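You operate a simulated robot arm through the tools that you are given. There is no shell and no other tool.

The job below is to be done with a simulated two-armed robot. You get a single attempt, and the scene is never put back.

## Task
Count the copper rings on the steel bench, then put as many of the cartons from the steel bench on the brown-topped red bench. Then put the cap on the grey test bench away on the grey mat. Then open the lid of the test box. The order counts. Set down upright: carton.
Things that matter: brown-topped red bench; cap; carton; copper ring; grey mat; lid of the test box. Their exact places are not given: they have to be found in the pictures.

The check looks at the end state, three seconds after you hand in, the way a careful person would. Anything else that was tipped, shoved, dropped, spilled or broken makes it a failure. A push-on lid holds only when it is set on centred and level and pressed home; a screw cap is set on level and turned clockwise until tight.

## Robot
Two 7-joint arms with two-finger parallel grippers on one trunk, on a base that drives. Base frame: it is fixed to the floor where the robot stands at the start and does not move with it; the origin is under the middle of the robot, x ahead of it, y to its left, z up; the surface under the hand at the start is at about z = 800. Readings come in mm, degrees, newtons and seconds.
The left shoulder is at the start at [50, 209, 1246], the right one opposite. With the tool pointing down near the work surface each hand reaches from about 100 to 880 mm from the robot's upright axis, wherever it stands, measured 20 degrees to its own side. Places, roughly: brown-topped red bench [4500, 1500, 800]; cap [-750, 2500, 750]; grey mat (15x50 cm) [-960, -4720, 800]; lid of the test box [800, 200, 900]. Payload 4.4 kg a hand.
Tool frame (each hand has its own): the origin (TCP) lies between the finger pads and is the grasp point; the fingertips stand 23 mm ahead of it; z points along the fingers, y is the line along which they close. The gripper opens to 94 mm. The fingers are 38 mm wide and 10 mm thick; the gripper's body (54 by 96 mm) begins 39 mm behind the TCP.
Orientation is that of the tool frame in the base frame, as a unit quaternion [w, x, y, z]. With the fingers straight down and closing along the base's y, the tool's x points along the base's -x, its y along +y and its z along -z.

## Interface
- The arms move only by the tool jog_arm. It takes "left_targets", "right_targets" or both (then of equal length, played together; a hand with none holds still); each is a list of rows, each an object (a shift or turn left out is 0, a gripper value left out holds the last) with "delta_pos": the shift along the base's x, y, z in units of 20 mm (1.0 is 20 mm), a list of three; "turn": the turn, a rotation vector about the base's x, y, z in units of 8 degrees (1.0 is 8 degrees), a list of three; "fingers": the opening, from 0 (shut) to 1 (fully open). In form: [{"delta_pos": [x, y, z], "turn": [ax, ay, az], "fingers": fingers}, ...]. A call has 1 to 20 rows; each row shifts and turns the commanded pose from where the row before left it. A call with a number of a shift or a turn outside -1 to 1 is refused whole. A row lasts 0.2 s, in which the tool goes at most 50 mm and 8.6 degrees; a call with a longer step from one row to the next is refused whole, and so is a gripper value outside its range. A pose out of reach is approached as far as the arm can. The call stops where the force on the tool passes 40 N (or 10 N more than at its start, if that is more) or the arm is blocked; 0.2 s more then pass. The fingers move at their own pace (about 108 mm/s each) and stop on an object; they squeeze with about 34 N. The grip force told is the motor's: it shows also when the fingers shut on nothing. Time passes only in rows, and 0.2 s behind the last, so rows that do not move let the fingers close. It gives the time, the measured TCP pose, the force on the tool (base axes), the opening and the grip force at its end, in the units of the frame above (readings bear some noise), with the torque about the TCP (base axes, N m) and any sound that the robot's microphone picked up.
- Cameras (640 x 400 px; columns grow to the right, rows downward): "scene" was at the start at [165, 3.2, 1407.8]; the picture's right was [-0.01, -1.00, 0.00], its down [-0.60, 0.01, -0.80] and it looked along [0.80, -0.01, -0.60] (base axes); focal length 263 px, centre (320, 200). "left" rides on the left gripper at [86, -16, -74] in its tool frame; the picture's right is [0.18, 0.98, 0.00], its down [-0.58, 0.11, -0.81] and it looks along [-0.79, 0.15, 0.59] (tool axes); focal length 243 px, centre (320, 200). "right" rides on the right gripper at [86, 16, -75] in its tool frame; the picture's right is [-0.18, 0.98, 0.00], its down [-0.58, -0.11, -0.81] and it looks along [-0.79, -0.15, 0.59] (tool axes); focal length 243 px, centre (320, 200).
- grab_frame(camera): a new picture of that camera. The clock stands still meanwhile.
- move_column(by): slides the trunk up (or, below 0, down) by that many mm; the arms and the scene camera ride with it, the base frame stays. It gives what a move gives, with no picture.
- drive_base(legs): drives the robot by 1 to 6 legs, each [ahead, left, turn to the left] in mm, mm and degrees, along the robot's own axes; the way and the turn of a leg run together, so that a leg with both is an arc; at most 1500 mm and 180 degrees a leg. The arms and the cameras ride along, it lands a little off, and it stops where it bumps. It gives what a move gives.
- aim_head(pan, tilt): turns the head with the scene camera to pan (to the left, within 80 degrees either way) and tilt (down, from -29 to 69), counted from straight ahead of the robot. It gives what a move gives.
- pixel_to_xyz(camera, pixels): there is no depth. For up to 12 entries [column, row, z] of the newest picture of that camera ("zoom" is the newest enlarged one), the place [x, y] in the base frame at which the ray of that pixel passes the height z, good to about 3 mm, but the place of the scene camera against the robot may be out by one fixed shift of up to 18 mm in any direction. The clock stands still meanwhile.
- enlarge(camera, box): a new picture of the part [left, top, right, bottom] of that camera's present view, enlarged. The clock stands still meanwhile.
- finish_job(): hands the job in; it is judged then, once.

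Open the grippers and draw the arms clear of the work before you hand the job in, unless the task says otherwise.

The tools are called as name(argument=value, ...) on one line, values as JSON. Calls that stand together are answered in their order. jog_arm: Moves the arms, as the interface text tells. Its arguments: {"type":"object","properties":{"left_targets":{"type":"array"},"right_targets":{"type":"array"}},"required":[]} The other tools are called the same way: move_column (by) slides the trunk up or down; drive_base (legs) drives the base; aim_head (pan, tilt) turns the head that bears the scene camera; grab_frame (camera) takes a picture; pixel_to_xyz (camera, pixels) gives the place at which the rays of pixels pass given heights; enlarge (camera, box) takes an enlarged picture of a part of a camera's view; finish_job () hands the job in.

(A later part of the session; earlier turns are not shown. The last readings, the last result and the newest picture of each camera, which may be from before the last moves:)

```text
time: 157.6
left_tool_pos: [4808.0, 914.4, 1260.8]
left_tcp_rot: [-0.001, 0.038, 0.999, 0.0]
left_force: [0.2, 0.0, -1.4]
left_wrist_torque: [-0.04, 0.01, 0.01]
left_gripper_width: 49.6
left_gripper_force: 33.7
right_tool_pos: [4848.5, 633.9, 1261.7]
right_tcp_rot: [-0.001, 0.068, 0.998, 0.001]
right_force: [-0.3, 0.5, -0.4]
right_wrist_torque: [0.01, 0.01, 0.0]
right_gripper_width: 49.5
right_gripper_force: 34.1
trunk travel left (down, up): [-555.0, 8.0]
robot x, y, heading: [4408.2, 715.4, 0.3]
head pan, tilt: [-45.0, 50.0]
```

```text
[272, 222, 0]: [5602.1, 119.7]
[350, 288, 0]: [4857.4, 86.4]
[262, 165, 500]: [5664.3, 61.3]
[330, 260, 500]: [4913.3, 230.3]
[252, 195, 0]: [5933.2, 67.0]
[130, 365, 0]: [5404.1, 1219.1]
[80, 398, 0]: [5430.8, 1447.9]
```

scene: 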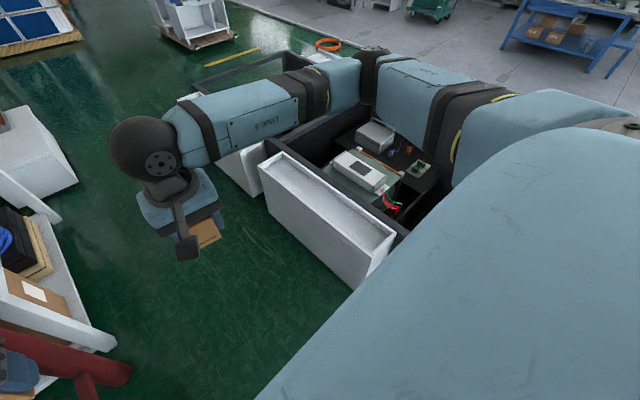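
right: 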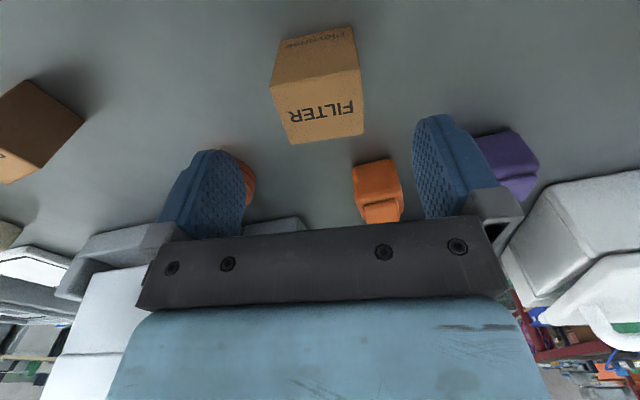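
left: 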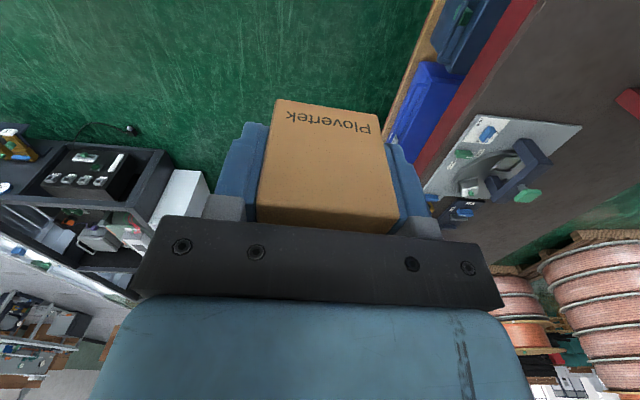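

The machine's side is at y≈100, so there is room to turn. I turn left 90° to face the red bench and look at its top.

drive_base(legs=[[0, 0, 89.8]])

aim_head(pan=0, tilt=45)

grab_frame(camera="scene")

```text
time: 161.8
left_tool_pos: [4212.8, 1121.7, 1260.6]
left_tcp_rot: [-0.001, -0.677, 0.736, -0.001]
left_force: [0.2, 0.6, -0.4]
left_wrist_torque: [0.03, -0.02, -0.01]
left_gripper_width: 49.9
left_gripper_force: 33.6
right_tool_pos: [4494.7, 1159.5, 1261.0]
right_tcp_rot: [0.0, -0.654, 0.757, 0.0]
right_force: [0.0, -0.6, -0.5]
right_wrist_torque: [-0.03, -0.01, -0.03]
right_gripper_width: 49.6
right_gripper_force: 34.0
trunk travel left (down, up): [-555.0, 8.0]
robot x, y, heading: [4405.5, 716.8, 89.9]
head pan, tilt: [-45.0, 50.0]
```

```text
time: 162.9
left_tool_pos: [4213.0, 1121.3, 1260.5]
left_tcp_rot: [-0.001, -0.677, 0.736, 0.0]
left_force: [0.5, -0.8, -1.1]
left_wrist_torque: [-0.01, 0.01, -0.03]
left_gripper_width: 49.7
left_gripper_force: 33.9
right_tool_pos: [4493.6, 1159.0, 1261.6]
right_tcp_rot: [0.0, -0.654, 0.757, 0.0]
right_force: [-0.1, 0.3, -0.3]
right_wrist_torque: [-0.02, -0.01, 0.01]
right_gripper_width: 49.7
right_gripper_force: 33.8
trunk travel left (down, up): [-555.0, 8.0]
robot x, y, heading: [4405.8, 719.0, 89.5]
head pan, tilt: [0.0, 45.0]
```

```text
taken
```

scene: 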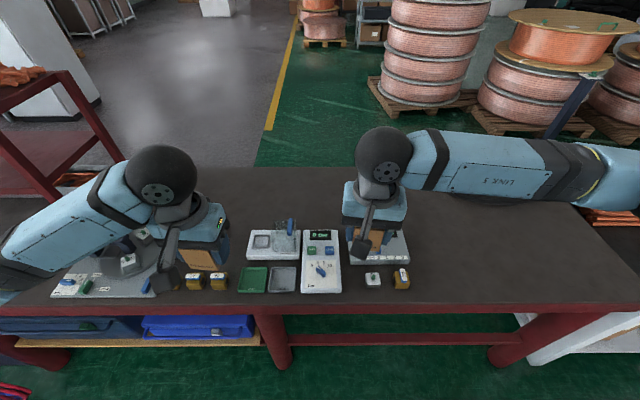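

The bench top ahead holds devices between columns 45 and 410; the top right of (420,200–300) and the strip behind look free. I measure.

pixel_to_xyz(camera="scene", pixels=[[320, 308, 800], [260, 168, 800], [410, 285, 800], [412, 230, 800], [245, 232, 830], [600, 295, 800], [450, 270, 800], [550, 270, 800], [300, 190, 800], [500, 215, 800], [240, 290, 800]])

enlarge(camera="scene", box=[200, 150, 640, 320])

```text
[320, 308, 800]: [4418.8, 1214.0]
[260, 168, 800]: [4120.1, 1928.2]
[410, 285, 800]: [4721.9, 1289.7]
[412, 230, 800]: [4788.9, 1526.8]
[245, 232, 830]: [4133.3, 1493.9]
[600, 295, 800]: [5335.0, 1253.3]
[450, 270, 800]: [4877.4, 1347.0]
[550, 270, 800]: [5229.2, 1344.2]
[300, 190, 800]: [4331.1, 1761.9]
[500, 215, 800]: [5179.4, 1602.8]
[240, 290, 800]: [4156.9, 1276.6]
```

```text
1.45 times, centred on (420, 235) of scene
```

zoom: 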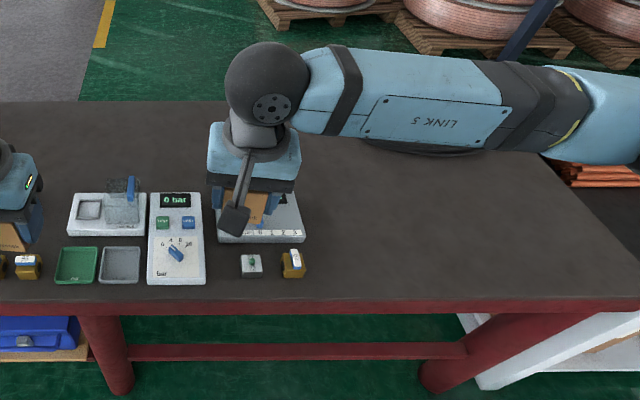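

The free part of the top is x≈4830–5300, y≈1240–1500. I drive 600 mm to the right to stand in front of it.

drive_base(legs=[[0, -600, 0]])

grab_frame(camera="scene")

```text
time: 168.6
left_tool_pos: [4805.5, 1118.4, 1260.0]
left_tcp_rot: [-0.001, -0.68, 0.733, 0.0]
left_force: [0.7, -0.2, -0.7]
left_wrist_torque: [-0.01, 0.0, 0.03]
left_gripper_width: 49.4
left_gripper_force: 33.2
right_tool_pos: [5087.1, 1159.7, 1261.6]
right_tcp_rot: [-0.001, -0.658, 0.753, 0.0]
right_force: [-0.2, 0.6, -0.8]
right_wrist_torque: [0.0, 0.0, 0.01]
right_gripper_width: 49.5
right_gripper_force: 33.6
trunk travel left (down, up): [-555.0, 8.0]
robot x, y, heading: [5004.2, 718.2, 90.3]
head pan, tilt: [0.0, 45.0]
```

```text
taken
```

scene: 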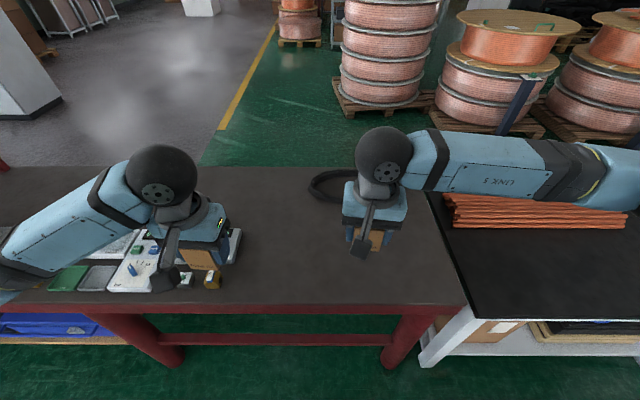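

pixel_to_xyz(camera="scene", pixels=[[466, 303, 800], [425, 195, 800], [222, 285, 800], [240, 235, 800], [330, 300, 800], [280, 260, 800], [350, 265, 800], [400, 270, 800], [310, 195, 800]])

```text
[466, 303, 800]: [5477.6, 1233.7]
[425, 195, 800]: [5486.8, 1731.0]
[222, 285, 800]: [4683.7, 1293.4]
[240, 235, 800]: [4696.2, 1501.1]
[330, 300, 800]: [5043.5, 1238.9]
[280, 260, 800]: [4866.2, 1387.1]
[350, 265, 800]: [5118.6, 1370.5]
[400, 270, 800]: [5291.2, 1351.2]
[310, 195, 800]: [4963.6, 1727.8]
```

I move both hands out above the free spots (4870,1370) and (5110,1370), then lower the trunk by 230 mm.

jog_arm(left_targets=[{"delta_pos": [0.25, 0.97, 0]}, {"delta_pos": [0.25, 0.97, 0]}, {"delta_pos": [0.25, 0.97, 0]}, {"delta_pos": [0.25, 0.97, 0]}, {"delta_pos": [0.25, 0.97, 0]}, {"delta_pos": [0.25, 0.97, 0]}, {"delta_pos": [0.25, 0.97, 0]}, {"delta_pos": [0.25, 0.97, 0]}, {"delta_pos": [0.25, 0.97, 0]}, {"delta_pos": [0.25, 0.97, 0]}, {"delta_pos": [0.25, 0.97, 0]}, {"delta_pos": [0.25, 0.97, 0]}, {"delta_pos": [0.25, 0.97, 0]}], right_targets=[{"delta_pos": [0.09, 0.81, 0]}, {"delta_pos": [0.09, 0.81, 0]}, {"delta_pos": [0.09, 0.81, 0]}, {"delta_pos": [0.09, 0.81, 0]}, {"delta_pos": [0.09, 0.81, 0]}, {"delta_pos": [0.09, 0.81, 0]}, {"delta_pos": [0.09, 0.81, 0]}, {"delta_pos": [0.09, 0.81, 0]}, {"delta_pos": [0.09, 0.81, 0]}, {"delta_pos": [0.09, 0.81, 0]}, {"delta_pos": [0.09, 0.81, 0]}, {"delta_pos": [0.09, 0.81, 0]}, {"delta_pos": [0.09, 0.81, 0]}])

move_column(by=-230)

grab_frame(camera="scene")

grab_frame(camera="left")

grab_frame(camera="right")

```text
time: 171.4
left_tool_pos: [4871.9, 1372.5, 1259.9]
left_tcp_rot: [-0.001, -0.68, 0.733, -0.001]
left_force: [-0.8, 0.5, -1.4]
left_wrist_torque: [-0.01, 0.01, -0.01]
left_gripper_width: 49.5
left_gripper_force: 34.2
right_tool_pos: [5109.4, 1371.9, 1262.1]
right_tcp_rot: [-0.001, -0.658, 0.753, -0.001]
right_force: [0.3, 0.1, -1.5]
right_wrist_torque: [0.0, 0.0, -0.02]
right_gripper_width: 49.4
right_gripper_force: 33.9
trunk travel left (down, up): [-555.0, 8.0]
robot x, y, heading: [5001.3, 717.2, 90.1]
head pan, tilt: [0.0, 45.0]
```

```text
time: 173.8
left_tool_pos: [4871.3, 1371.4, 1030.5]
left_tcp_rot: [0.0, -0.68, 0.733, -0.001]
left_force: [0.0, 0.3, -1.7]
left_wrist_torque: [-0.01, 0.02, 0.03]
left_gripper_width: 49.7
left_gripper_force: 33.9
right_tool_pos: [5109.5, 1371.0, 1032.7]
right_tcp_rot: [0.0, -0.658, 0.753, 0.0]
right_force: [0.7, 0.3, -1.0]
right_wrist_torque: [0.02, -0.02, 0.01]
right_gripper_width: 49.6
right_gripper_force: 34.2
trunk travel left (down, up): [-325.0, 238.0]
robot x, y, heading: [5003.6, 719.9, 90.2]
head pan, tilt: [0.0, 45.0]
```

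```text
taken
```

scene: 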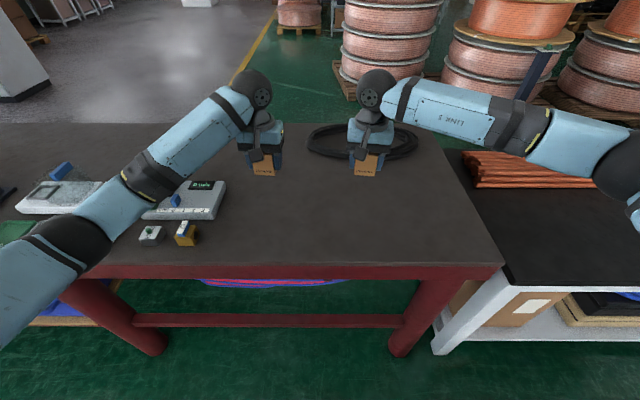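

```text
taken
```

left: 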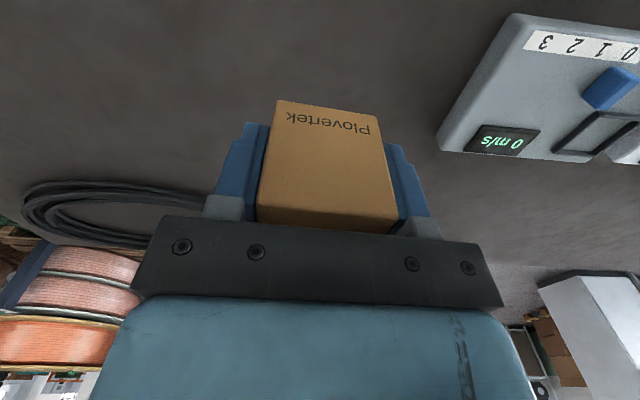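

```text
taken
```

right: 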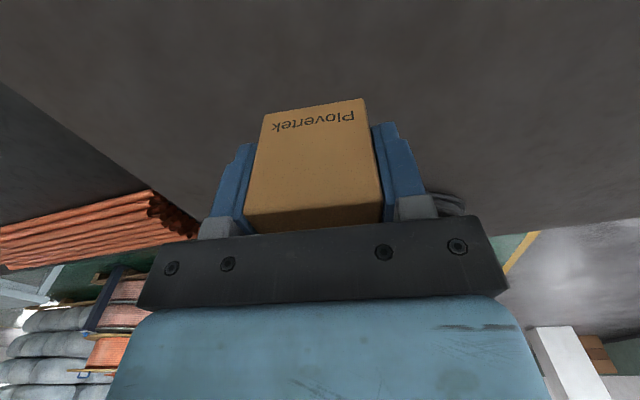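

The spots beneath are bare bench top. I check the device's edge near the left hand, then lower both hands 180 mm.

pixel_to_xyz(camera="left", pixels=[[438, 148, 830], [440, 155, 800], [525, 20, 830]])

jog_arm(left_targets=[{"delta_pos": [0, 0, -1]}, {"delta_pos": [0, 0, -1]}, {"delta_pos": [0, 0, -1]}, {"delta_pos": [0, 0, -1]}, {"delta_pos": [0, 0, -1]}, {"delta_pos": [0, 0, -1]}, {"delta_pos": [0, 0, -1]}, {"delta_pos": [0, 0, -1]}, {"delta_pos": [0, 0, -1]}], right_targets=[{"delta_pos": [0, 0, -1]}, {"delta_pos": [0, 0, -1]}, {"delta_pos": [0, 0, -1]}, {"delta_pos": [0, 0, -1]}, {"delta_pos": [0, 0, -1]}, {"delta_pos": [0, 0, -1]}, {"delta_pos": [0, 0, -1]}, {"delta_pos": [0, 0, -1]}, {"delta_pos": [0, 0, -1]}])

```text
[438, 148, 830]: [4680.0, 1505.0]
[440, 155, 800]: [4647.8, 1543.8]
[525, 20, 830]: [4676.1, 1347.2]
```

```text
time: 175.8
left_tool_pos: [4870.6, 1369.0, 873.1]
left_tcp_rot: [0.009, -0.679, 0.734, 0.007]
left_force: [-3.0, -9.0, 26.8]
left_wrist_torque: [-0.64, 0.9, 0.12]
left_gripper_width: 49.6
left_gripper_force: 34.2
right_tool_pos: [5107.9, 1368.1, 874.2]
right_tcp_rot: [0.004, -0.658, 0.753, 0.009]
right_force: [5.4, -14.6, 31.5]
right_wrist_torque: [-1.09, -0.97, -0.33]
right_gripper_width: 49.7
right_gripper_force: 34.6
trunk travel left (down, up): [-325.0, 238.0]
robot x, y, heading: [5003.8, 717.6, 90.5]
head pan, tilt: [0.0, 45.0]
stopped in row 9 (left hand): the force on the tool passed its limit at 89 N (the readings are from after the stop); the commanded pose is now the measured one
```

Both cartons met the bench top at tool z≈873, so this top is at about 843. I relieve the push by a couple of mm and check forces before opening.

jog_arm(left_targets=[{"delta_pos": [0, 0, 0.05]}, {"delta_pos": [0, 0, 0]}], right_targets=[{"delta_pos": [0, 0, 0.05]}, {"delta_pos": [0, 0, 0]}])

grab_frame(camera="left")

grab_frame(camera="right")

```text
time: 176.4
left_tool_pos: [4871.7, 1371.6, 873.3]
left_tcp_rot: [0.011, -0.679, 0.734, 0.006]
left_force: [-2.4, -7.2, 19.8]
left_wrist_torque: [-0.52, 0.67, 0.18]
left_gripper_width: 49.4
left_gripper_force: 33.9
right_tool_pos: [5108.2, 1370.0, 873.5]
right_tcp_rot: [0.004, -0.657, 0.754, 0.009]
right_force: [3.9, -13.0, 26.2]
right_wrist_torque: [-0.79, -0.81, -0.32]
right_gripper_width: 49.7
right_gripper_force: 34.1
trunk travel left (down, up): [-325.0, 238.0]
robot x, y, heading: [5002.3, 715.5, 90.3]
head pan, tilt: [0.0, 45.0]
stopped in row 2 (right hand): the force on the tool passed its limit at 46 N (the readings are from after the stop); the commanded pose is now the measured one
```

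```text
taken
```

left: 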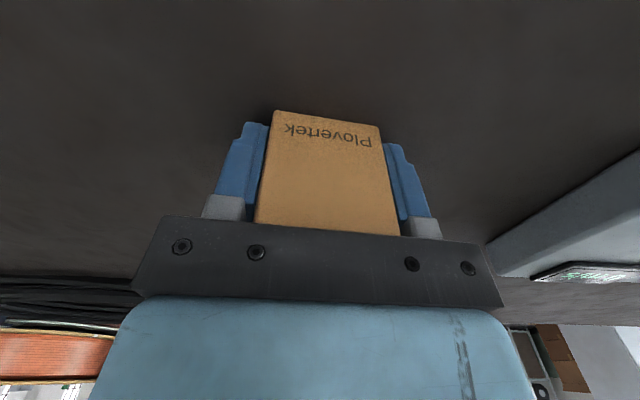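

```text
taken
```

right: 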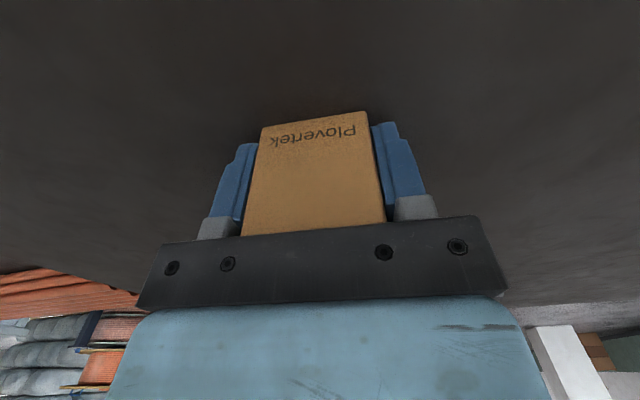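

The cartons slid a few mm up in the grip. I raise both hands by 2 mm more to unload them.

jog_arm(left_targets=[{"delta_pos": [0, 0, 0.1]}], right_targets=[{"delta_pos": [0, 0.05, 0.12]}])

```text
time: 176.8
left_tool_pos: [4871.6, 1370.6, 874.1]
left_tcp_rot: [0.009, -0.679, 0.734, 0.005]
left_force: [1.4, -11.7, 19.5]
left_wrist_torque: [-0.63, 0.6, 0.38]
left_gripper_width: 49.4
left_gripper_force: 34.0
right_tool_pos: [5107.8, 1369.1, 874.2]
right_tcp_rot: [0.003, -0.658, 0.753, 0.006]
right_force: [-0.1, -12.6, 22.0]
right_wrist_torque: [-0.51, -0.61, -0.32]
right_gripper_width: 49.6
right_gripper_force: 34.0
trunk travel left (down, up): [-325.0, 238.0]
robot x, y, heading: [5003.0, 718.8, 90.2]
head pan, tilt: [0.0, 45.0]
```

jog_arm(left_targets=[{"delta_pos": [0, 0, 0.15]}, {"delta_pos": [0, 0, 0]}], right_targets=[{"delta_pos": [0, 0, 0.15]}, {"delta_pos": [0, 0, 0]}])

```text
time: 177.4
left_tool_pos: [4871.6, 1372.3, 874.1]
left_tcp_rot: [0.007, -0.679, 0.734, 0.005]
left_force: [1.3, -12.6, 21.2]
left_wrist_torque: [-0.68, 0.69, 0.41]
left_gripper_width: 49.5
left_gripper_force: 33.6
right_tool_pos: [5110.5, 1371.8, 872.5]
right_tcp_rot: [0.003, -0.658, 0.753, 0.006]
right_force: [-0.3, -0.5, -0.5]
right_wrist_torque: [0.02, -0.02, 0.0]
right_gripper_width: 49.7
right_gripper_force: 34.1
trunk travel left (down, up): [-325.0, 238.0]
robot x, y, heading: [5006.1, 720.6, 90.1]
head pan, tilt: [0.0, 45.0]
```

The right hand is unloaded now; the left still reads 21 N. I raise the left a little more.

jog_arm(left_targets=[{"delta_pos": [0, 0, 0.15]}, {"delta_pos": [0, 0, 0]}])

```text
time: 178.0
left_tool_pos: [4871.9, 1375.0, 873.5]
left_tcp_rot: [0.006, -0.679, 0.734, 0.004]
left_force: [-0.8, -0.4, -0.7]
left_wrist_torque: [0.0, 0.0, -0.02]
left_gripper_width: 49.8
left_gripper_force: 34.0
right_tool_pos: [5107.8, 1374.2, 874.4]
right_tcp_rot: [0.002, -0.657, 0.753, 0.005]
right_force: [2.6, -1.8, 7.7]
right_wrist_torque: [0.11, -0.27, -0.1]
right_gripper_width: 49.8
right_gripper_force: 33.6
trunk travel left (down, up): [-325.0, 238.0]
robot x, y, heading: [5003.9, 714.0, 90.2]
head pan, tilt: [0.0, 45.0]
```

Both hands are nearly unloaded with the cartons resting on the top. I open both grippers.

jog_arm(left_targets=[{"fingers": 1}, {"fingers": 1}, {"fingers": 1}, {"fingers": 1}], right_targets=[{"fingers": 1}, {"fingers": 1}, {"fingers": 1}, {"fingers": 1}])

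grab_frame(camera="left")

grab_frame(camera="right")

```text
time: 179.0
left_tool_pos: [4871.1, 1375.3, 874.6]
left_tcp_rot: [0.007, -0.68, 0.733, 0.004]
left_force: [0.6, 0.1, -0.3]
left_wrist_torque: [-0.02, -0.02, 0.01]
left_gripper_width: 93.9
left_gripper_force: 0.0
right_tool_pos: [5107.0, 1373.8, 873.8]
right_tcp_rot: [0.002, -0.658, 0.753, 0.006]
right_force: [-6.3, 1.5, 7.0]
right_wrist_torque: [-0.18, -0.22, -0.09]
right_gripper_width: 90.7
right_gripper_force: 0.1
trunk travel left (down, up): [-325.0, 238.0]
robot x, y, heading: [4999.9, 720.5, 90.1]
head pan, tilt: [0.0, 45.0]
```

```text
taken
```

left: 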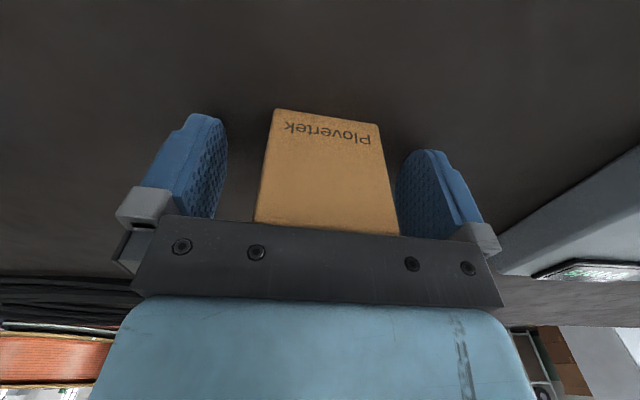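

```text
taken
```

right: 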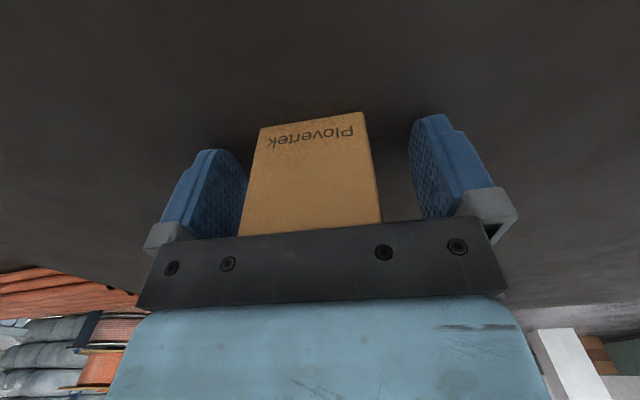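

The right gripper reads 90.7 mm with a small side force. I wait one moment more, then lift both straight up slowly.

jog_arm(right_targets=[{"fingers": 1}, {"fingers": 1}])

```text
time: 179.6
left_tool_pos: [4871.4, 1374.2, 875.7]
left_tcp_rot: [0.007, -0.68, 0.733, 0.004]
left_force: [-0.5, 0.6, 0.2]
left_wrist_torque: [-0.02, 0.0, 0.01]
left_gripper_width: 93.7
left_gripper_force: 0.1
right_tool_pos: [5107.6, 1374.1, 873.8]
right_tcp_rot: [0.002, -0.658, 0.753, 0.006]
right_force: [-7.2, 1.8, 8.3]
right_wrist_torque: [-0.15, -0.29, -0.08]
right_gripper_width: 90.8
right_gripper_force: 0.0
trunk travel left (down, up): [-325.0, 238.0]
robot x, y, heading: [4999.0, 718.3, 90.2]
head pan, tilt: [0.0, 45.0]
```

The right fingertips just rest on the top (it is at z≈850). I lift both hands straight up and draw them back.

jog_arm(left_targets=[{"delta_pos": [0, 0, 0.25]}, {"delta_pos": [0, 0, 0.5]}, {"delta_pos": [0, 0, 1]}, {"delta_pos": [0, 0, 1]}, {"delta_pos": [0, 0, 1]}, {"delta_pos": [0, 0, 1]}, {"delta_pos": [0, 0, 1]}, {"delta_pos": [0, 0, 1]}], right_targets=[{"delta_pos": [0, 0, 0.25]}, {"delta_pos": [0, 0, 0.5]}, {"delta_pos": [0, 0, 1]}, {"delta_pos": [0, 0, 1]}, {"delta_pos": [0, 0, 1]}, {"delta_pos": [0, 0, 1]}, {"delta_pos": [0, 0, 1]}, {"delta_pos": [0, 0, 1]}])

grab_frame(camera="left")

grab_frame(camera="right")

```text
time: 181.4
left_tool_pos: [4871.2, 1374.6, 1010.4]
left_tcp_rot: [0.007, -0.68, 0.733, 0.003]
left_force: [0.2, 0.1, 0.1]
left_wrist_torque: [0.02, 0.0, 0.0]
left_gripper_width: 93.7
left_gripper_force: 0.0
right_tool_pos: [5107.1, 1375.7, 1007.4]
right_tcp_rot: [0.002, -0.658, 0.753, 0.005]
right_force: [-1.3, 0.1, -0.4]
right_wrist_torque: [-0.01, 0.0, 0.02]
right_gripper_width: 93.8
right_gripper_force: 0.0
trunk travel left (down, up): [-325.0, 238.0]
robot x, y, heading: [5002.0, 715.9, 90.2]
head pan, tilt: [0.0, 45.0]
```

```text
taken
```

left: 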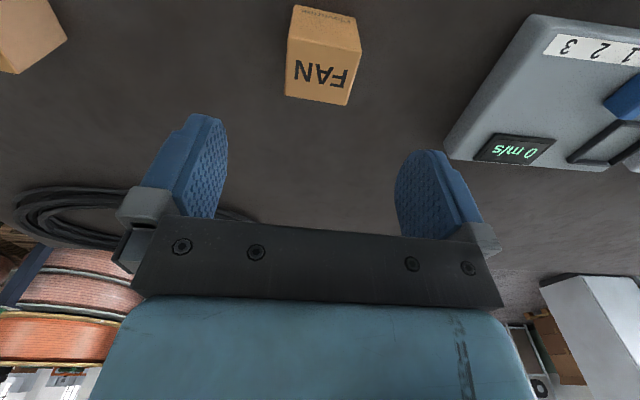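

```text
taken
```

right: 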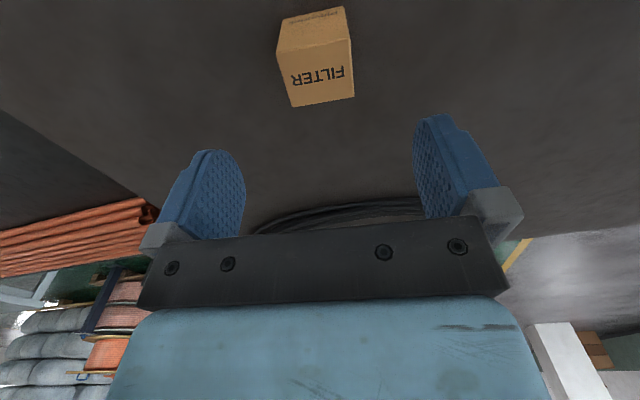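

FAN and FILTER both stand upright on the brown top. I draw the hands back toward the robot and raise the trunk for the drive back.

jog_arm(left_targets=[{"delta_pos": [-0.25, -1, 0.2]}, {"delta_pos": [-0.25, -1, 0.2]}, {"delta_pos": [-0.25, -1, 0.2]}, {"delta_pos": [-0.25, -1, 0.2]}, {"delta_pos": [-0.25, -1, 0.2]}, {"delta_pos": [-0.25, -1, 0]}, {"delta_pos": [-0.25, -1, 0]}, {"delta_pos": [-0.25, -1, 0]}, {"delta_pos": [-0.25, -1, 0]}, {"delta_pos": [-0.25, -1, 0]}, {"delta_pos": [-0.25, -1, 0]}, {"delta_pos": [-0.25, -1, 0]}, {"delta_pos": [-0.25, -1, 0]}], right_targets=[{"delta_pos": [0, -1, 0.2]}, {"delta_pos": [0, -1, 0.2]}, {"delta_pos": [0, -1, 0.2]}, {"delta_pos": [0, -1, 0.2]}, {"delta_pos": [0, -1, 0.2]}, {"delta_pos": [0, -1, 0]}, {"delta_pos": [0, -1, 0]}, {"delta_pos": [0, -1, 0]}, {"delta_pos": [0, -1, 0]}, {"delta_pos": [0, -1, 0]}, {"delta_pos": [0, -1, 0]}, {"delta_pos": [0, -1, 0]}, {"delta_pos": [0, -1, 0]}])

move_column(by=230)

aim_head(pan=0, tilt=45)

grab_frame(camera="scene")

```text
time: 184.2
left_tool_pos: [4807.2, 1113.5, 1029.2]
left_tcp_rot: [0.008, -0.679, 0.734, 0.003]
left_force: [0.0, -0.5, 0.3]
left_wrist_torque: [0.01, -0.02, -0.01]
left_gripper_width: 94.0
left_gripper_force: 0.0
right_tool_pos: [5108.5, 1114.8, 1027.3]
right_tcp_rot: [0.002, -0.657, 0.754, 0.005]
right_force: [-1.1, -0.7, 0.6]
right_wrist_torque: [0.02, -0.04, 0.0]
right_gripper_width: 93.9
right_gripper_force: 0.1
trunk travel left (down, up): [-325.0, 238.0]
robot x, y, heading: [5003.1, 714.4, 90.4]
head pan, tilt: [0.0, 45.0]
```

```text
time: 186.6
left_tool_pos: [4805.5, 1116.0, 1258.1]
left_tcp_rot: [0.007, -0.68, 0.733, 0.003]
left_force: [1.1, 0.2, -0.7]
left_wrist_torque: [0.0, 0.0, 0.01]
left_gripper_width: 94.1
left_gripper_force: 0.0
right_tool_pos: [5109.2, 1116.0, 1257.7]
right_tcp_rot: [0.001, -0.658, 0.753, 0.005]
right_force: [0.0, -0.2, 0.6]
right_wrist_torque: [-0.01, 0.0, 0.01]
right_gripper_width: 94.0
right_gripper_force: 0.0
trunk travel left (down, up): [-555.0, 8.0]
robot x, y, heading: [5001.9, 716.1, 90.2]
head pan, tilt: [0.0, 45.0]
```

```text
time: 187.2
left_tool_pos: [4806.4, 1115.2, 1258.1]
left_tcp_rot: [0.007, -0.68, 0.733, 0.003]
left_force: [-0.8, 0.0, 0.4]
left_wrist_torque: [0.0, -0.02, 0.01]
left_gripper_width: 94.3
left_gripper_force: 0.0
right_tool_pos: [5107.1, 1113.4, 1257.8]
right_tcp_rot: [0.002, -0.657, 0.754, 0.005]
right_force: [0.3, 0.2, -0.8]
right_wrist_torque: [-0.02, 0.01, -0.01]
right_gripper_width: 93.8
right_gripper_force: 0.0
trunk travel left (down, up): [-555.0, 8.0]
robot x, y, heading: [5003.8, 716.2, 90.1]
head pan, tilt: [0.0, 45.0]
```

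```text
taken
```

scene: 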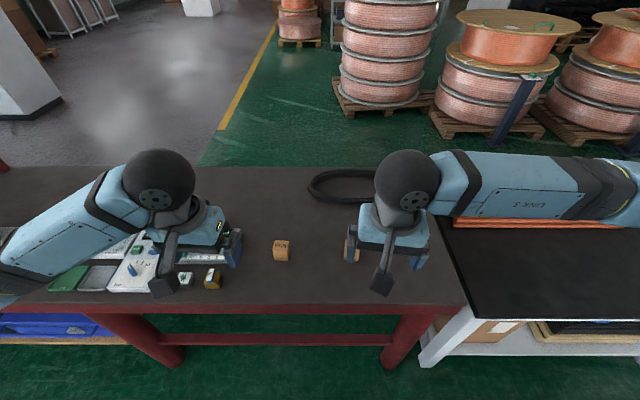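

Both cartons stay standing. I drive back the way I came: left along the bench, turn to heading 0, and back out past the stools.

drive_base(legs=[[0, 600, 0], [0, 0, -90.1], [-910, -72, 0], [-360, -10, 0]])

```text
time: 202.7
left_tool_pos: [3650.7, 842.0, 1260.7]
left_tcp_rot: [0.01, 0.073, 0.997, -0.002]
left_force: [-0.5, -0.9, -0.3]
left_wrist_torque: [0.01, -0.04, 0.02]
left_gripper_width: 93.9
left_gripper_force: 0.0
right_tool_pos: [3627.9, 541.0, 1259.7]
right_tcp_rot: [0.007, 0.102, 0.995, 0.002]
right_force: [-0.7, -0.8, 1.2]
right_wrist_torque: [0.05, -0.08, 0.01]
right_gripper_width: 94.0
right_gripper_force: 0.1
trunk travel left (down, up): [-555.0, 8.0]
robot x, y, heading: [3244.7, 674.9, -3.9]
head pan, tilt: [0.0, 45.0]
stopped in leg 4: the robot was blocked; the commanded pose is now the measured one
```

Blocked at (3245,675), heading -3.9°: the base's rear left corner met the hose coil again. I move forward a bit, straighten, and shift to y≈635 as before.

drive_base(legs=[[30, 0, 0], [0, -42, 3.9]])

aim_head(pan=-60, tilt=50)

grab_frame(camera="scene")

```text
time: 204.2
left_tool_pos: [3670.0, 827.2, 1259.0]
left_tcp_rot: [0.006, 0.039, 0.999, -0.003]
left_force: [0.6, -0.5, 0.5]
left_wrist_torque: [-0.04, 0.03, 0.0]
left_gripper_width: 94.1
left_gripper_force: 0.1
right_tool_pos: [3670.8, 525.0, 1258.1]
right_tcp_rot: [0.005, 0.068, 0.998, 0.002]
right_force: [-1.0, 0.2, 0.1]
right_wrist_torque: [-0.01, 0.0, 0.03]
right_gripper_width: 94.3
right_gripper_force: 0.0
trunk travel left (down, up): [-555.0, 8.0]
robot x, y, heading: [3272.0, 629.9, 0.5]
head pan, tilt: [0.0, 45.0]
```

```text
time: 205.5
left_tool_pos: [3669.4, 825.4, 1259.2]
left_tcp_rot: [0.007, 0.038, 0.999, -0.001]
left_force: [-0.3, 0.5, 0.3]
left_wrist_torque: [0.0, -0.01, 0.0]
left_gripper_width: 93.8
left_gripper_force: 0.0
right_tool_pos: [3670.5, 523.6, 1257.7]
right_tcp_rot: [0.004, 0.067, 0.998, 0.002]
right_force: [-0.2, -0.3, -0.7]
right_wrist_torque: [-0.04, -0.01, 0.02]
right_gripper_width: 94.0
right_gripper_force: 0.0
trunk travel left (down, up): [-555.0, 8.0]
robot x, y, heading: [3275.8, 630.2, 0.2]
head pan, tilt: [-60.0, 50.0]
```

```text
taken
```

scene: 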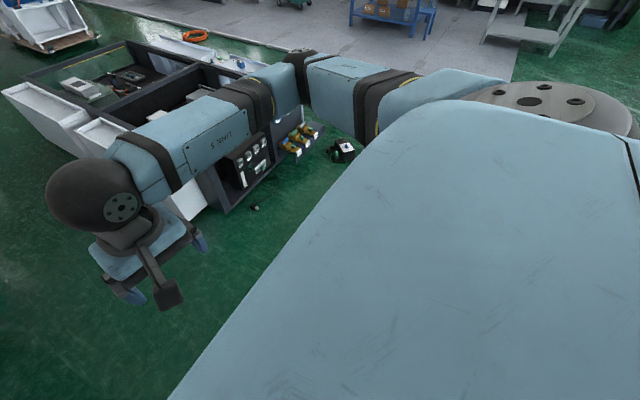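

Straightened at (3275,630). I back along y≈633 to x≈2990, then diagonally back to (2531,382).

drive_base(legs=[[-285, 2, 0]])

```text
time: 207.5
left_tool_pos: [3384.7, 825.9, 1259.1]
left_tcp_rot: [0.007, 0.041, 0.999, -0.002]
left_force: [0.7, -0.8, -0.5]
left_wrist_torque: [-0.01, -0.03, 0.02]
left_gripper_width: 94.0
left_gripper_force: 0.0
right_tool_pos: [3383.5, 524.2, 1256.7]
right_tcp_rot: [0.004, 0.07, 0.998, 0.002]
right_force: [-0.6, 0.5, 0.7]
right_wrist_torque: [-0.02, 0.04, -0.02]
right_gripper_width: 93.9
right_gripper_force: 0.0
trunk travel left (down, up): [-555.0, 8.0]
robot x, y, heading: [2983.5, 633.4, -0.1]
head pan, tilt: [-60.0, 50.0]
```

Free so far. I continue diagonally back out of the gap.

drive_base(legs=[[-455, -255, 0]])

```text
time: 210.5
left_tool_pos: [2930.2, 569.3, 1258.2]
left_tcp_rot: [0.006, 0.038, 0.999, -0.003]
left_force: [-0.2, 0.7, -0.3]
left_wrist_torque: [-0.01, 0.02, 0.03]
left_gripper_width: 93.8
left_gripper_force: 0.0
right_tool_pos: [2929.7, 268.3, 1257.5]
right_tcp_rot: [0.005, 0.068, 0.998, 0.003]
right_force: [1.2, 1.0, 0.7]
right_wrist_torque: [-0.01, 0.03, 0.01]
right_gripper_width: 94.0
right_gripper_force: 0.0
trunk travel left (down, up): [-555.0, 8.0]
robot x, y, heading: [2532.8, 372.7, 0.1]
head pan, tilt: [-60.0, 50.0]
```

I look at the coil, cylinder and stools to be sure nothing was disturbed.

aim_head(pan=30, tilt=45)

grab_frame(camera="scene")

aim_head(pan=-20, tilt=45)

grab_frame(camera="scene")

```text
time: 212.2
left_tool_pos: [2928.9, 570.6, 1259.1]
left_tcp_rot: [0.007, 0.037, 0.999, -0.002]
left_force: [-0.2, 0.5, 0.2]
left_wrist_torque: [0.02, -0.01, -0.02]
left_gripper_width: 94.1
left_gripper_force: 0.1
right_tool_pos: [2929.5, 268.6, 1257.2]
right_tcp_rot: [0.005, 0.067, 0.998, 0.002]
right_force: [0.3, 0.3, -0.6]
right_wrist_torque: [-0.03, 0.01, 0.02]
right_gripper_width: 94.0
right_gripper_force: 0.1
trunk travel left (down, up): [-555.0, 8.0]
robot x, y, heading: [2532.7, 373.0, 0.3]
head pan, tilt: [30.0, 45.0]
```

```text
taken
```

scene: 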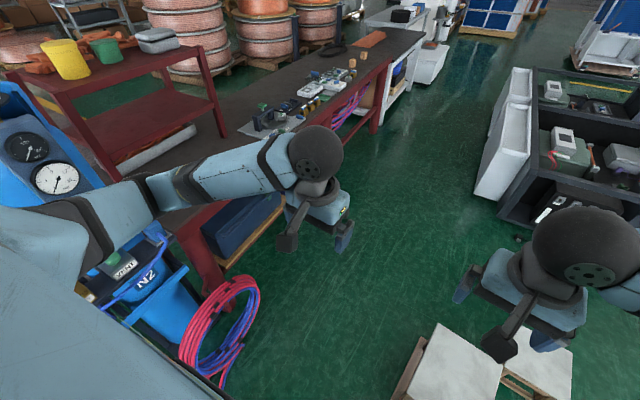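

```text
time: 213.4
left_tool_pos: [2928.7, 569.9, 1258.1]
left_tcp_rot: [0.007, 0.038, 0.999, -0.002]
left_force: [0.5, 0.3, 0.7]
left_wrist_torque: [-0.02, 0.01, -0.02]
left_gripper_width: 94.1
left_gripper_force: 0.1
right_tool_pos: [2928.8, 268.2, 1256.9]
right_tcp_rot: [0.005, 0.068, 0.998, 0.003]
right_force: [0.3, 0.5, -0.1]
right_wrist_torque: [-0.02, 0.01, 0.02]
right_gripper_width: 94.1
right_gripper_force: 0.0
trunk travel left (down, up): [-555.0, 8.0]
robot x, y, heading: [2531.6, 375.2, 0.3]
head pan, tilt: [-20.0, 45.0]
```

```text
taken
```

scene: 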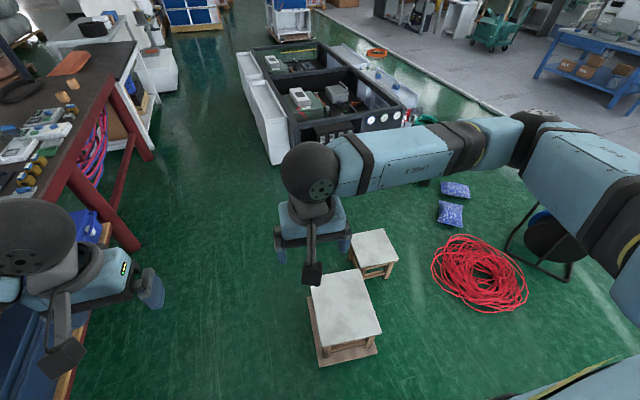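

All is in place and both cartons stand at (62,98) and (72,85). I drive back to (2070,-340), turn to face the steel bench's back, and go along to see its right end.

drive_base(legs=[[-450, -715, 0], [0, 0, 90], [0, 0, 90], [0, 850, 0]])

aim_head(pan=0, tilt=30)

grab_frame(camera="scene")

enlarge(camera="scene", box=[0, 150, 340, 360])

enlarge(camera="scene", box=[300, 150, 640, 360])

```text
time: 235.0
left_tool_pos: [1734.4, -1380.6, 1259.5]
left_tcp_rot: [-0.002, 1.0, -0.012, -0.007]
left_force: [-0.7, 0.5, -0.4]
left_wrist_torque: [-0.01, 0.03, 0.03]
left_gripper_width: 93.9
left_gripper_force: 0.0
right_tool_pos: [1718.9, -1079.3, 1258.7]
right_tcp_rot: [0.002, 0.999, -0.041, -0.005]
right_force: [-0.3, 0.5, -0.5]
right_wrist_torque: [0.01, 0.03, 0.0]
right_gripper_width: 94.1
right_gripper_force: 0.1
trunk travel left (down, up): [-555.0, 8.0]
robot x, y, heading: [2120.2, -1161.5, -176.7]
head pan, tilt: [-20.0, 45.0]
```

```text
time: 235.8
left_tool_pos: [1734.5, -1380.9, 1259.1]
left_tcp_rot: [-0.001, 1.0, -0.012, -0.007]
left_force: [-0.9, 0.6, 0.3]
left_wrist_torque: [0.01, -0.01, 0.01]
left_gripper_width: 94.1
left_gripper_force: 0.1
right_tool_pos: [1717.5, -1079.8, 1257.8]
right_tcp_rot: [0.003, 0.999, -0.041, -0.005]
right_force: [0.5, 0.0, 0.8]
right_wrist_torque: [0.01, 0.02, 0.0]
right_gripper_width: 93.9
right_gripper_force: 0.1
trunk travel left (down, up): [-555.0, 8.0]
robot x, y, heading: [2121.5, -1159.8, -176.7]
head pan, tilt: [0.0, 30.0]
```

```text
taken
```

scene: 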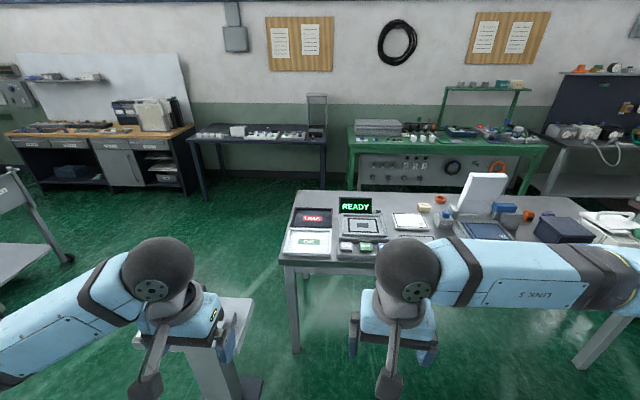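

```text
1.88 times, centred on (170, 255) of scene
```

zoom: 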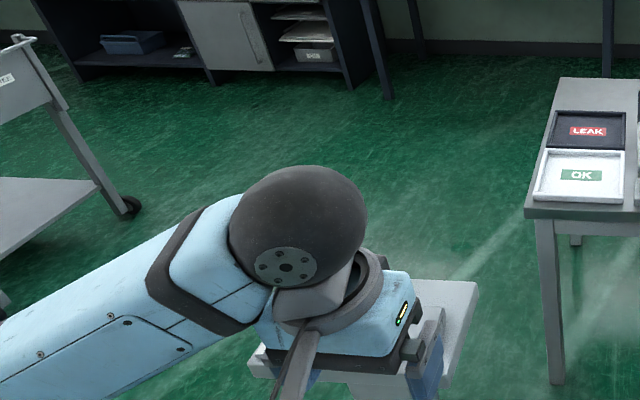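

```text
1.88 times, centred on (470, 255) of scene
```

zoom: 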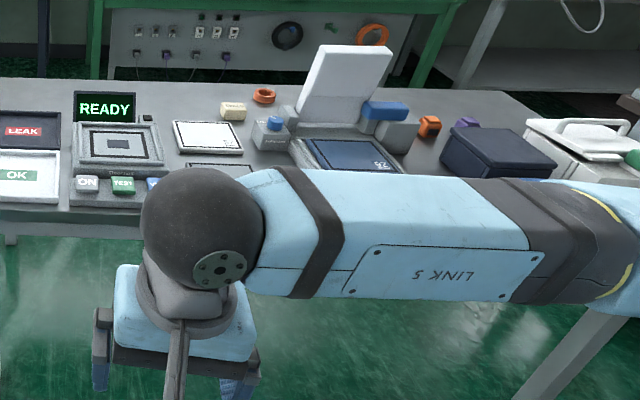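

No further rings; two it is. The grey test bench with the dark panel is at the right along the wall, the wooden bench at the far left. I drive round the pedestal into the aisle, heading 180°.

drive_base(legs=[[0, 1370, -3.3], [1500, 0, 0], [750, 0, 0]])

aim_head(pan=0, tilt=30)

grab_frame(camera="scene")

aim_head(pan=70, tilt=30)

grab_frame(camera="scene")

aim_head(pan=-60, tilt=30)

grab_frame(camera="scene")

```text
time: 258.7
left_tool_pos: [-474.2, -2737.3, 1260.0]
left_tcp_rot: [-0.002, 0.999, -0.037, -0.007]
left_force: [-0.5, 0.4, -0.4]
left_wrist_torque: [-0.03, -0.02, 0.01]
left_gripper_width: 94.0
left_gripper_force: 0.0
right_tool_pos: [-475.5, -2435.5, 1257.7]
right_tcp_rot: [0.002, 0.998, -0.067, -0.005]
right_force: [-0.6, 0.0, -0.2]
right_wrist_torque: [-0.02, 0.01, -0.02]
right_gripper_width: 94.0
right_gripper_force: 0.0
trunk travel left (down, up): [-555.0, 8.0]
robot x, y, heading: [-75.6, -2540.3, -179.6]
head pan, tilt: [0.0, 30.0]
```

```text
time: 259.3
left_tool_pos: [-476.1, -2737.1, 1259.3]
left_tcp_rot: [-0.002, 0.999, -0.038, -0.006]
left_force: [0.1, 0.2, 0.5]
left_wrist_torque: [-0.01, -0.02, -0.01]
left_gripper_width: 94.2
left_gripper_force: 0.0
right_tool_pos: [-476.4, -2435.7, 1256.8]
right_tcp_rot: [0.004, 0.998, -0.068, -0.005]
right_force: [-0.7, -0.2, -0.4]
right_wrist_torque: [0.0, -0.03, 0.01]
right_gripper_width: 94.1
right_gripper_force: 0.0
trunk travel left (down, up): [-555.0, 8.0]
robot x, y, heading: [-74.8, -2538.8, -179.9]
head pan, tilt: [0.0, 30.0]
```

```text
taken
```

scene: 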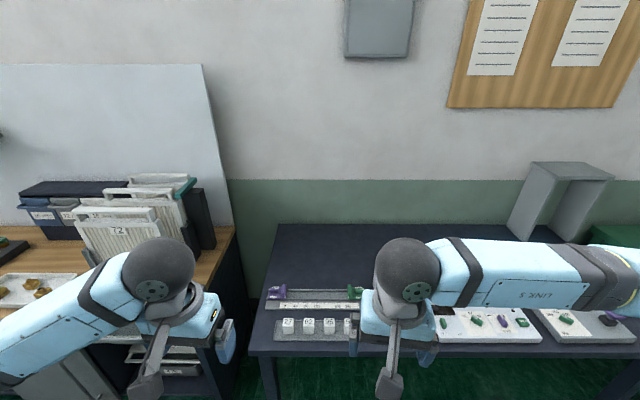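

```text
time: 260.7
left_tool_pos: [-474.6, -2737.3, 1258.8]
left_tcp_rot: [-0.002, 0.999, -0.038, -0.008]
left_force: [0.0, -0.6, 0.1]
left_wrist_torque: [0.02, 0.01, 0.02]
left_gripper_width: 93.9
left_gripper_force: 0.0
right_tool_pos: [-475.2, -2435.3, 1257.0]
right_tcp_rot: [0.003, 0.998, -0.067, -0.004]
right_force: [0.0, 0.2, 0.3]
right_wrist_torque: [0.01, 0.01, -0.01]
right_gripper_width: 93.8
right_gripper_force: 0.0
trunk travel left (down, up): [-555.0, 8.0]
robot x, y, heading: [-76.1, -2541.0, -179.7]
head pan, tilt: [70.0, 30.0]
```

```text
taken
```

scene: 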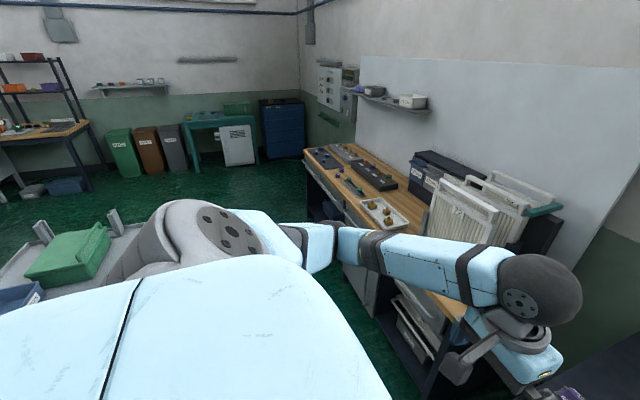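

```text
time: 262.8
left_tool_pos: [-474.6, -2737.1, 1257.8]
left_tcp_rot: [-0.003, 0.999, -0.037, -0.006]
left_force: [-0.9, 0.2, 0.0]
left_wrist_torque: [-0.02, -0.01, 0.01]
left_gripper_width: 93.9
left_gripper_force: 0.1
right_tool_pos: [-474.8, -2435.7, 1258.2]
right_tcp_rot: [0.002, 0.998, -0.067, -0.004]
right_force: [0.3, 0.2, 0.4]
right_wrist_torque: [0.03, 0.0, -0.01]
right_gripper_width: 93.9
right_gripper_force: 0.0
trunk travel left (down, up): [-555.0, 8.0]
robot x, y, heading: [-76.5, -2538.3, -179.8]
head pan, tilt: [-60.0, 30.0]
```

```text
taken
```

scene: 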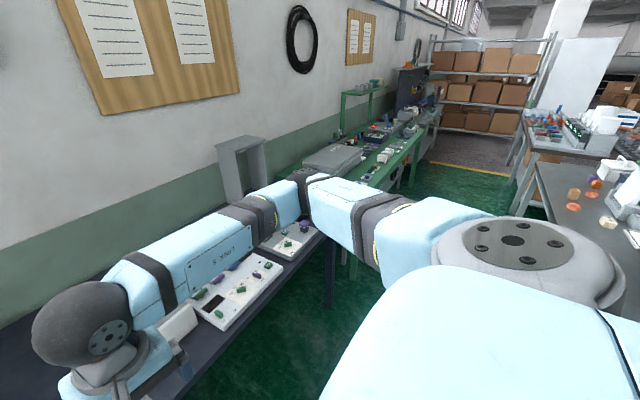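

I measure the aisle edges from this view: the green bench, grey bench, steel bench and left table.

pixel_to_xyz(camera="scene", pixels=[[365, 187, 800], [428, 122, 800], [290, 265, 800], [540, 165, 800], [518, 160, 0], [548, 215, 0], [442, 160, 0], [330, 305, 0], [430, 165, 0], [440, 105, 750], [355, 278, 0]])

```text
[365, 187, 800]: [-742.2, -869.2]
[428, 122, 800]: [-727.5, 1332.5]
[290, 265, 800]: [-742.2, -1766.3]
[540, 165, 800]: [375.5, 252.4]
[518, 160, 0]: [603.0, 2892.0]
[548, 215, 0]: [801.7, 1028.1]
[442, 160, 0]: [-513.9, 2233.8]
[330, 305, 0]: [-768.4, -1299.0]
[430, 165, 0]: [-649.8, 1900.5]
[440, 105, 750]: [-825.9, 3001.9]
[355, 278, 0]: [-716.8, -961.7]
```

The aisle is x≈-740 to ≈360. I drive sideways along it at x≈-180 toward the grey test bench, in steps.

drive_base(legs=[[100, 0, -0.2], [0, -1500, 0], [0, -1000, 0]])

aim_head(pan=-60, tilt=35)

grab_frame(camera="scene")

```text
time: 285.7
left_tool_pos: [-637.5, -241.5, 1259.1]
left_tcp_rot: [-0.003, 1.0, -0.017, -0.008]
left_force: [0.0, 0.4, -1.2]
left_wrist_torque: [-0.01, 0.02, -0.02]
left_gripper_width: 93.8
left_gripper_force: 0.1
right_tool_pos: [-649.2, 58.6, 1258.1]
right_tcp_rot: [0.002, 0.999, -0.048, -0.004]
right_force: [-0.1, 0.0, 0.3]
right_wrist_torque: [-0.01, -0.01, 0.0]
right_gripper_width: 94.0
right_gripper_force: 0.1
trunk travel left (down, up): [-555.0, 8.0]
robot x, y, heading: [-251.2, -29.0, -177.6]
head pan, tilt: [-60.0, 30.0]
```

```text
time: 286.3
left_tool_pos: [-636.8, -242.4, 1259.1]
left_tcp_rot: [-0.002, 1.0, -0.017, -0.007]
left_force: [-0.1, -0.4, -0.5]
left_wrist_torque: [-0.04, -0.02, 0.01]
left_gripper_width: 94.0
left_gripper_force: 0.0
right_tool_pos: [-649.2, 60.5, 1256.1]
right_tcp_rot: [0.001, 0.999, -0.047, -0.004]
right_force: [-0.1, 0.4, 0.2]
right_wrist_torque: [-0.03, 0.0, 0.02]
right_gripper_width: 94.1
right_gripper_force: 0.0
trunk travel left (down, up): [-555.0, 8.0]
robot x, y, heading: [-247.1, -34.3, -177.1]
head pan, tilt: [-60.0, 35.0]
```

```text
taken
```

scene: 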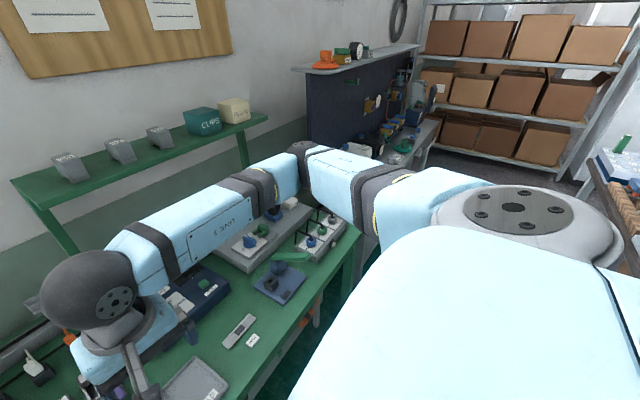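

I straighten the heading, shift to x≈-190 and go on by 1000 mm, then look again.

drive_base(legs=[[-55, 0, -2.8], [0, -1050, 0]])

aim_head(pan=-50, tilt=38)

grab_frame(camera="scene")

aim_head(pan=-80, tilt=38)

grab_frame(camera="scene")

```text
time: 296.2
left_tool_pos: [-585.1, 801.4, 1258.6]
left_tcp_rot: [-0.002, 0.999, -0.044, -0.007]
left_force: [-0.5, -0.4, 0.5]
left_wrist_torque: [-0.03, 0.05, 0.01]
left_gripper_width: 93.9
left_gripper_force: 0.0
right_tool_pos: [-580.7, 1103.2, 1257.4]
right_tcp_rot: [0.002, 0.997, -0.075, -0.004]
right_force: [-0.2, -0.2, 0.5]
right_wrist_torque: [-0.03, 0.02, 0.01]
right_gripper_width: 94.3
right_gripper_force: 0.0
trunk travel left (down, up): [-555.0, 8.0]
robot x, y, heading: [-186.0, 993.0, 179.5]
head pan, tilt: [-60.0, 35.0]
```

```text
time: 296.9
left_tool_pos: [-585.5, 800.9, 1258.7]
left_tcp_rot: [-0.002, 0.999, -0.045, -0.006]
left_force: [0.6, -0.9, 0.0]
left_wrist_torque: [-0.02, -0.02, 0.01]
left_gripper_width: 93.9
left_gripper_force: 0.1
right_tool_pos: [-580.8, 1103.6, 1257.8]
right_tcp_rot: [0.002, 0.997, -0.074, -0.004]
right_force: [0.2, 0.3, -0.1]
right_wrist_torque: [-0.01, -0.01, -0.03]
right_gripper_width: 94.1
right_gripper_force: 0.0
trunk travel left (down, up): [-555.0, 8.0]
robot x, y, heading: [-184.4, 994.4, 179.5]
head pan, tilt: [-50.0, 38.0]
```

```text
taken
```

scene: 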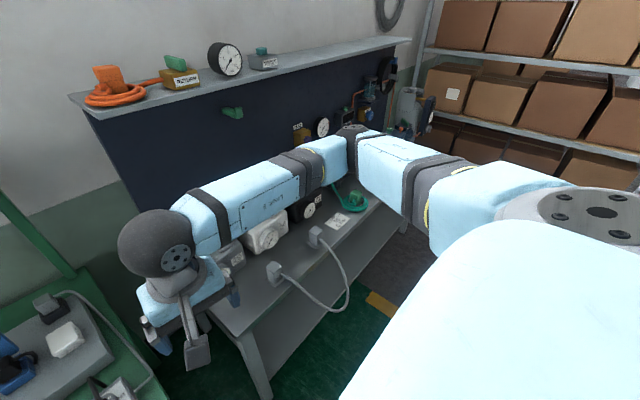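

```text
time: 297.8
left_tool_pos: [-584.7, 802.5, 1258.4]
left_tcp_rot: [-0.002, 0.999, -0.044, -0.007]
left_force: [-0.4, 0.0, 0.1]
left_wrist_torque: [0.03, -0.01, -0.01]
left_gripper_width: 94.0
left_gripper_force: 0.1
right_tool_pos: [-581.2, 1103.7, 1257.0]
right_tcp_rot: [0.003, 0.997, -0.074, -0.004]
right_force: [0.4, -0.2, 0.0]
right_wrist_torque: [-0.02, 0.01, 0.0]
right_gripper_width: 94.0
right_gripper_force: 0.0
trunk travel left (down, up): [-555.0, 8.0]
robot x, y, heading: [-185.4, 994.0, 179.4]
head pan, tilt: [-80.0, 38.0]
```

```text
taken
```

scene: 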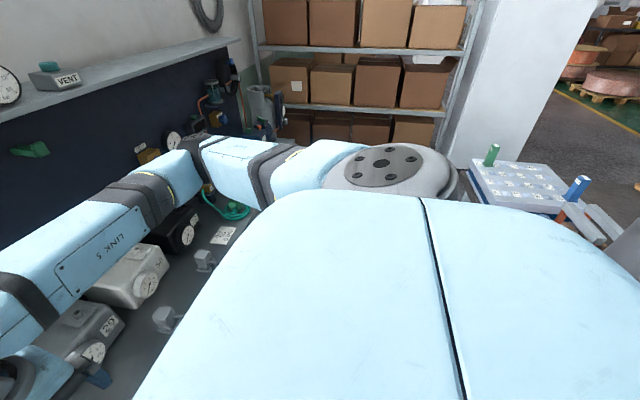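

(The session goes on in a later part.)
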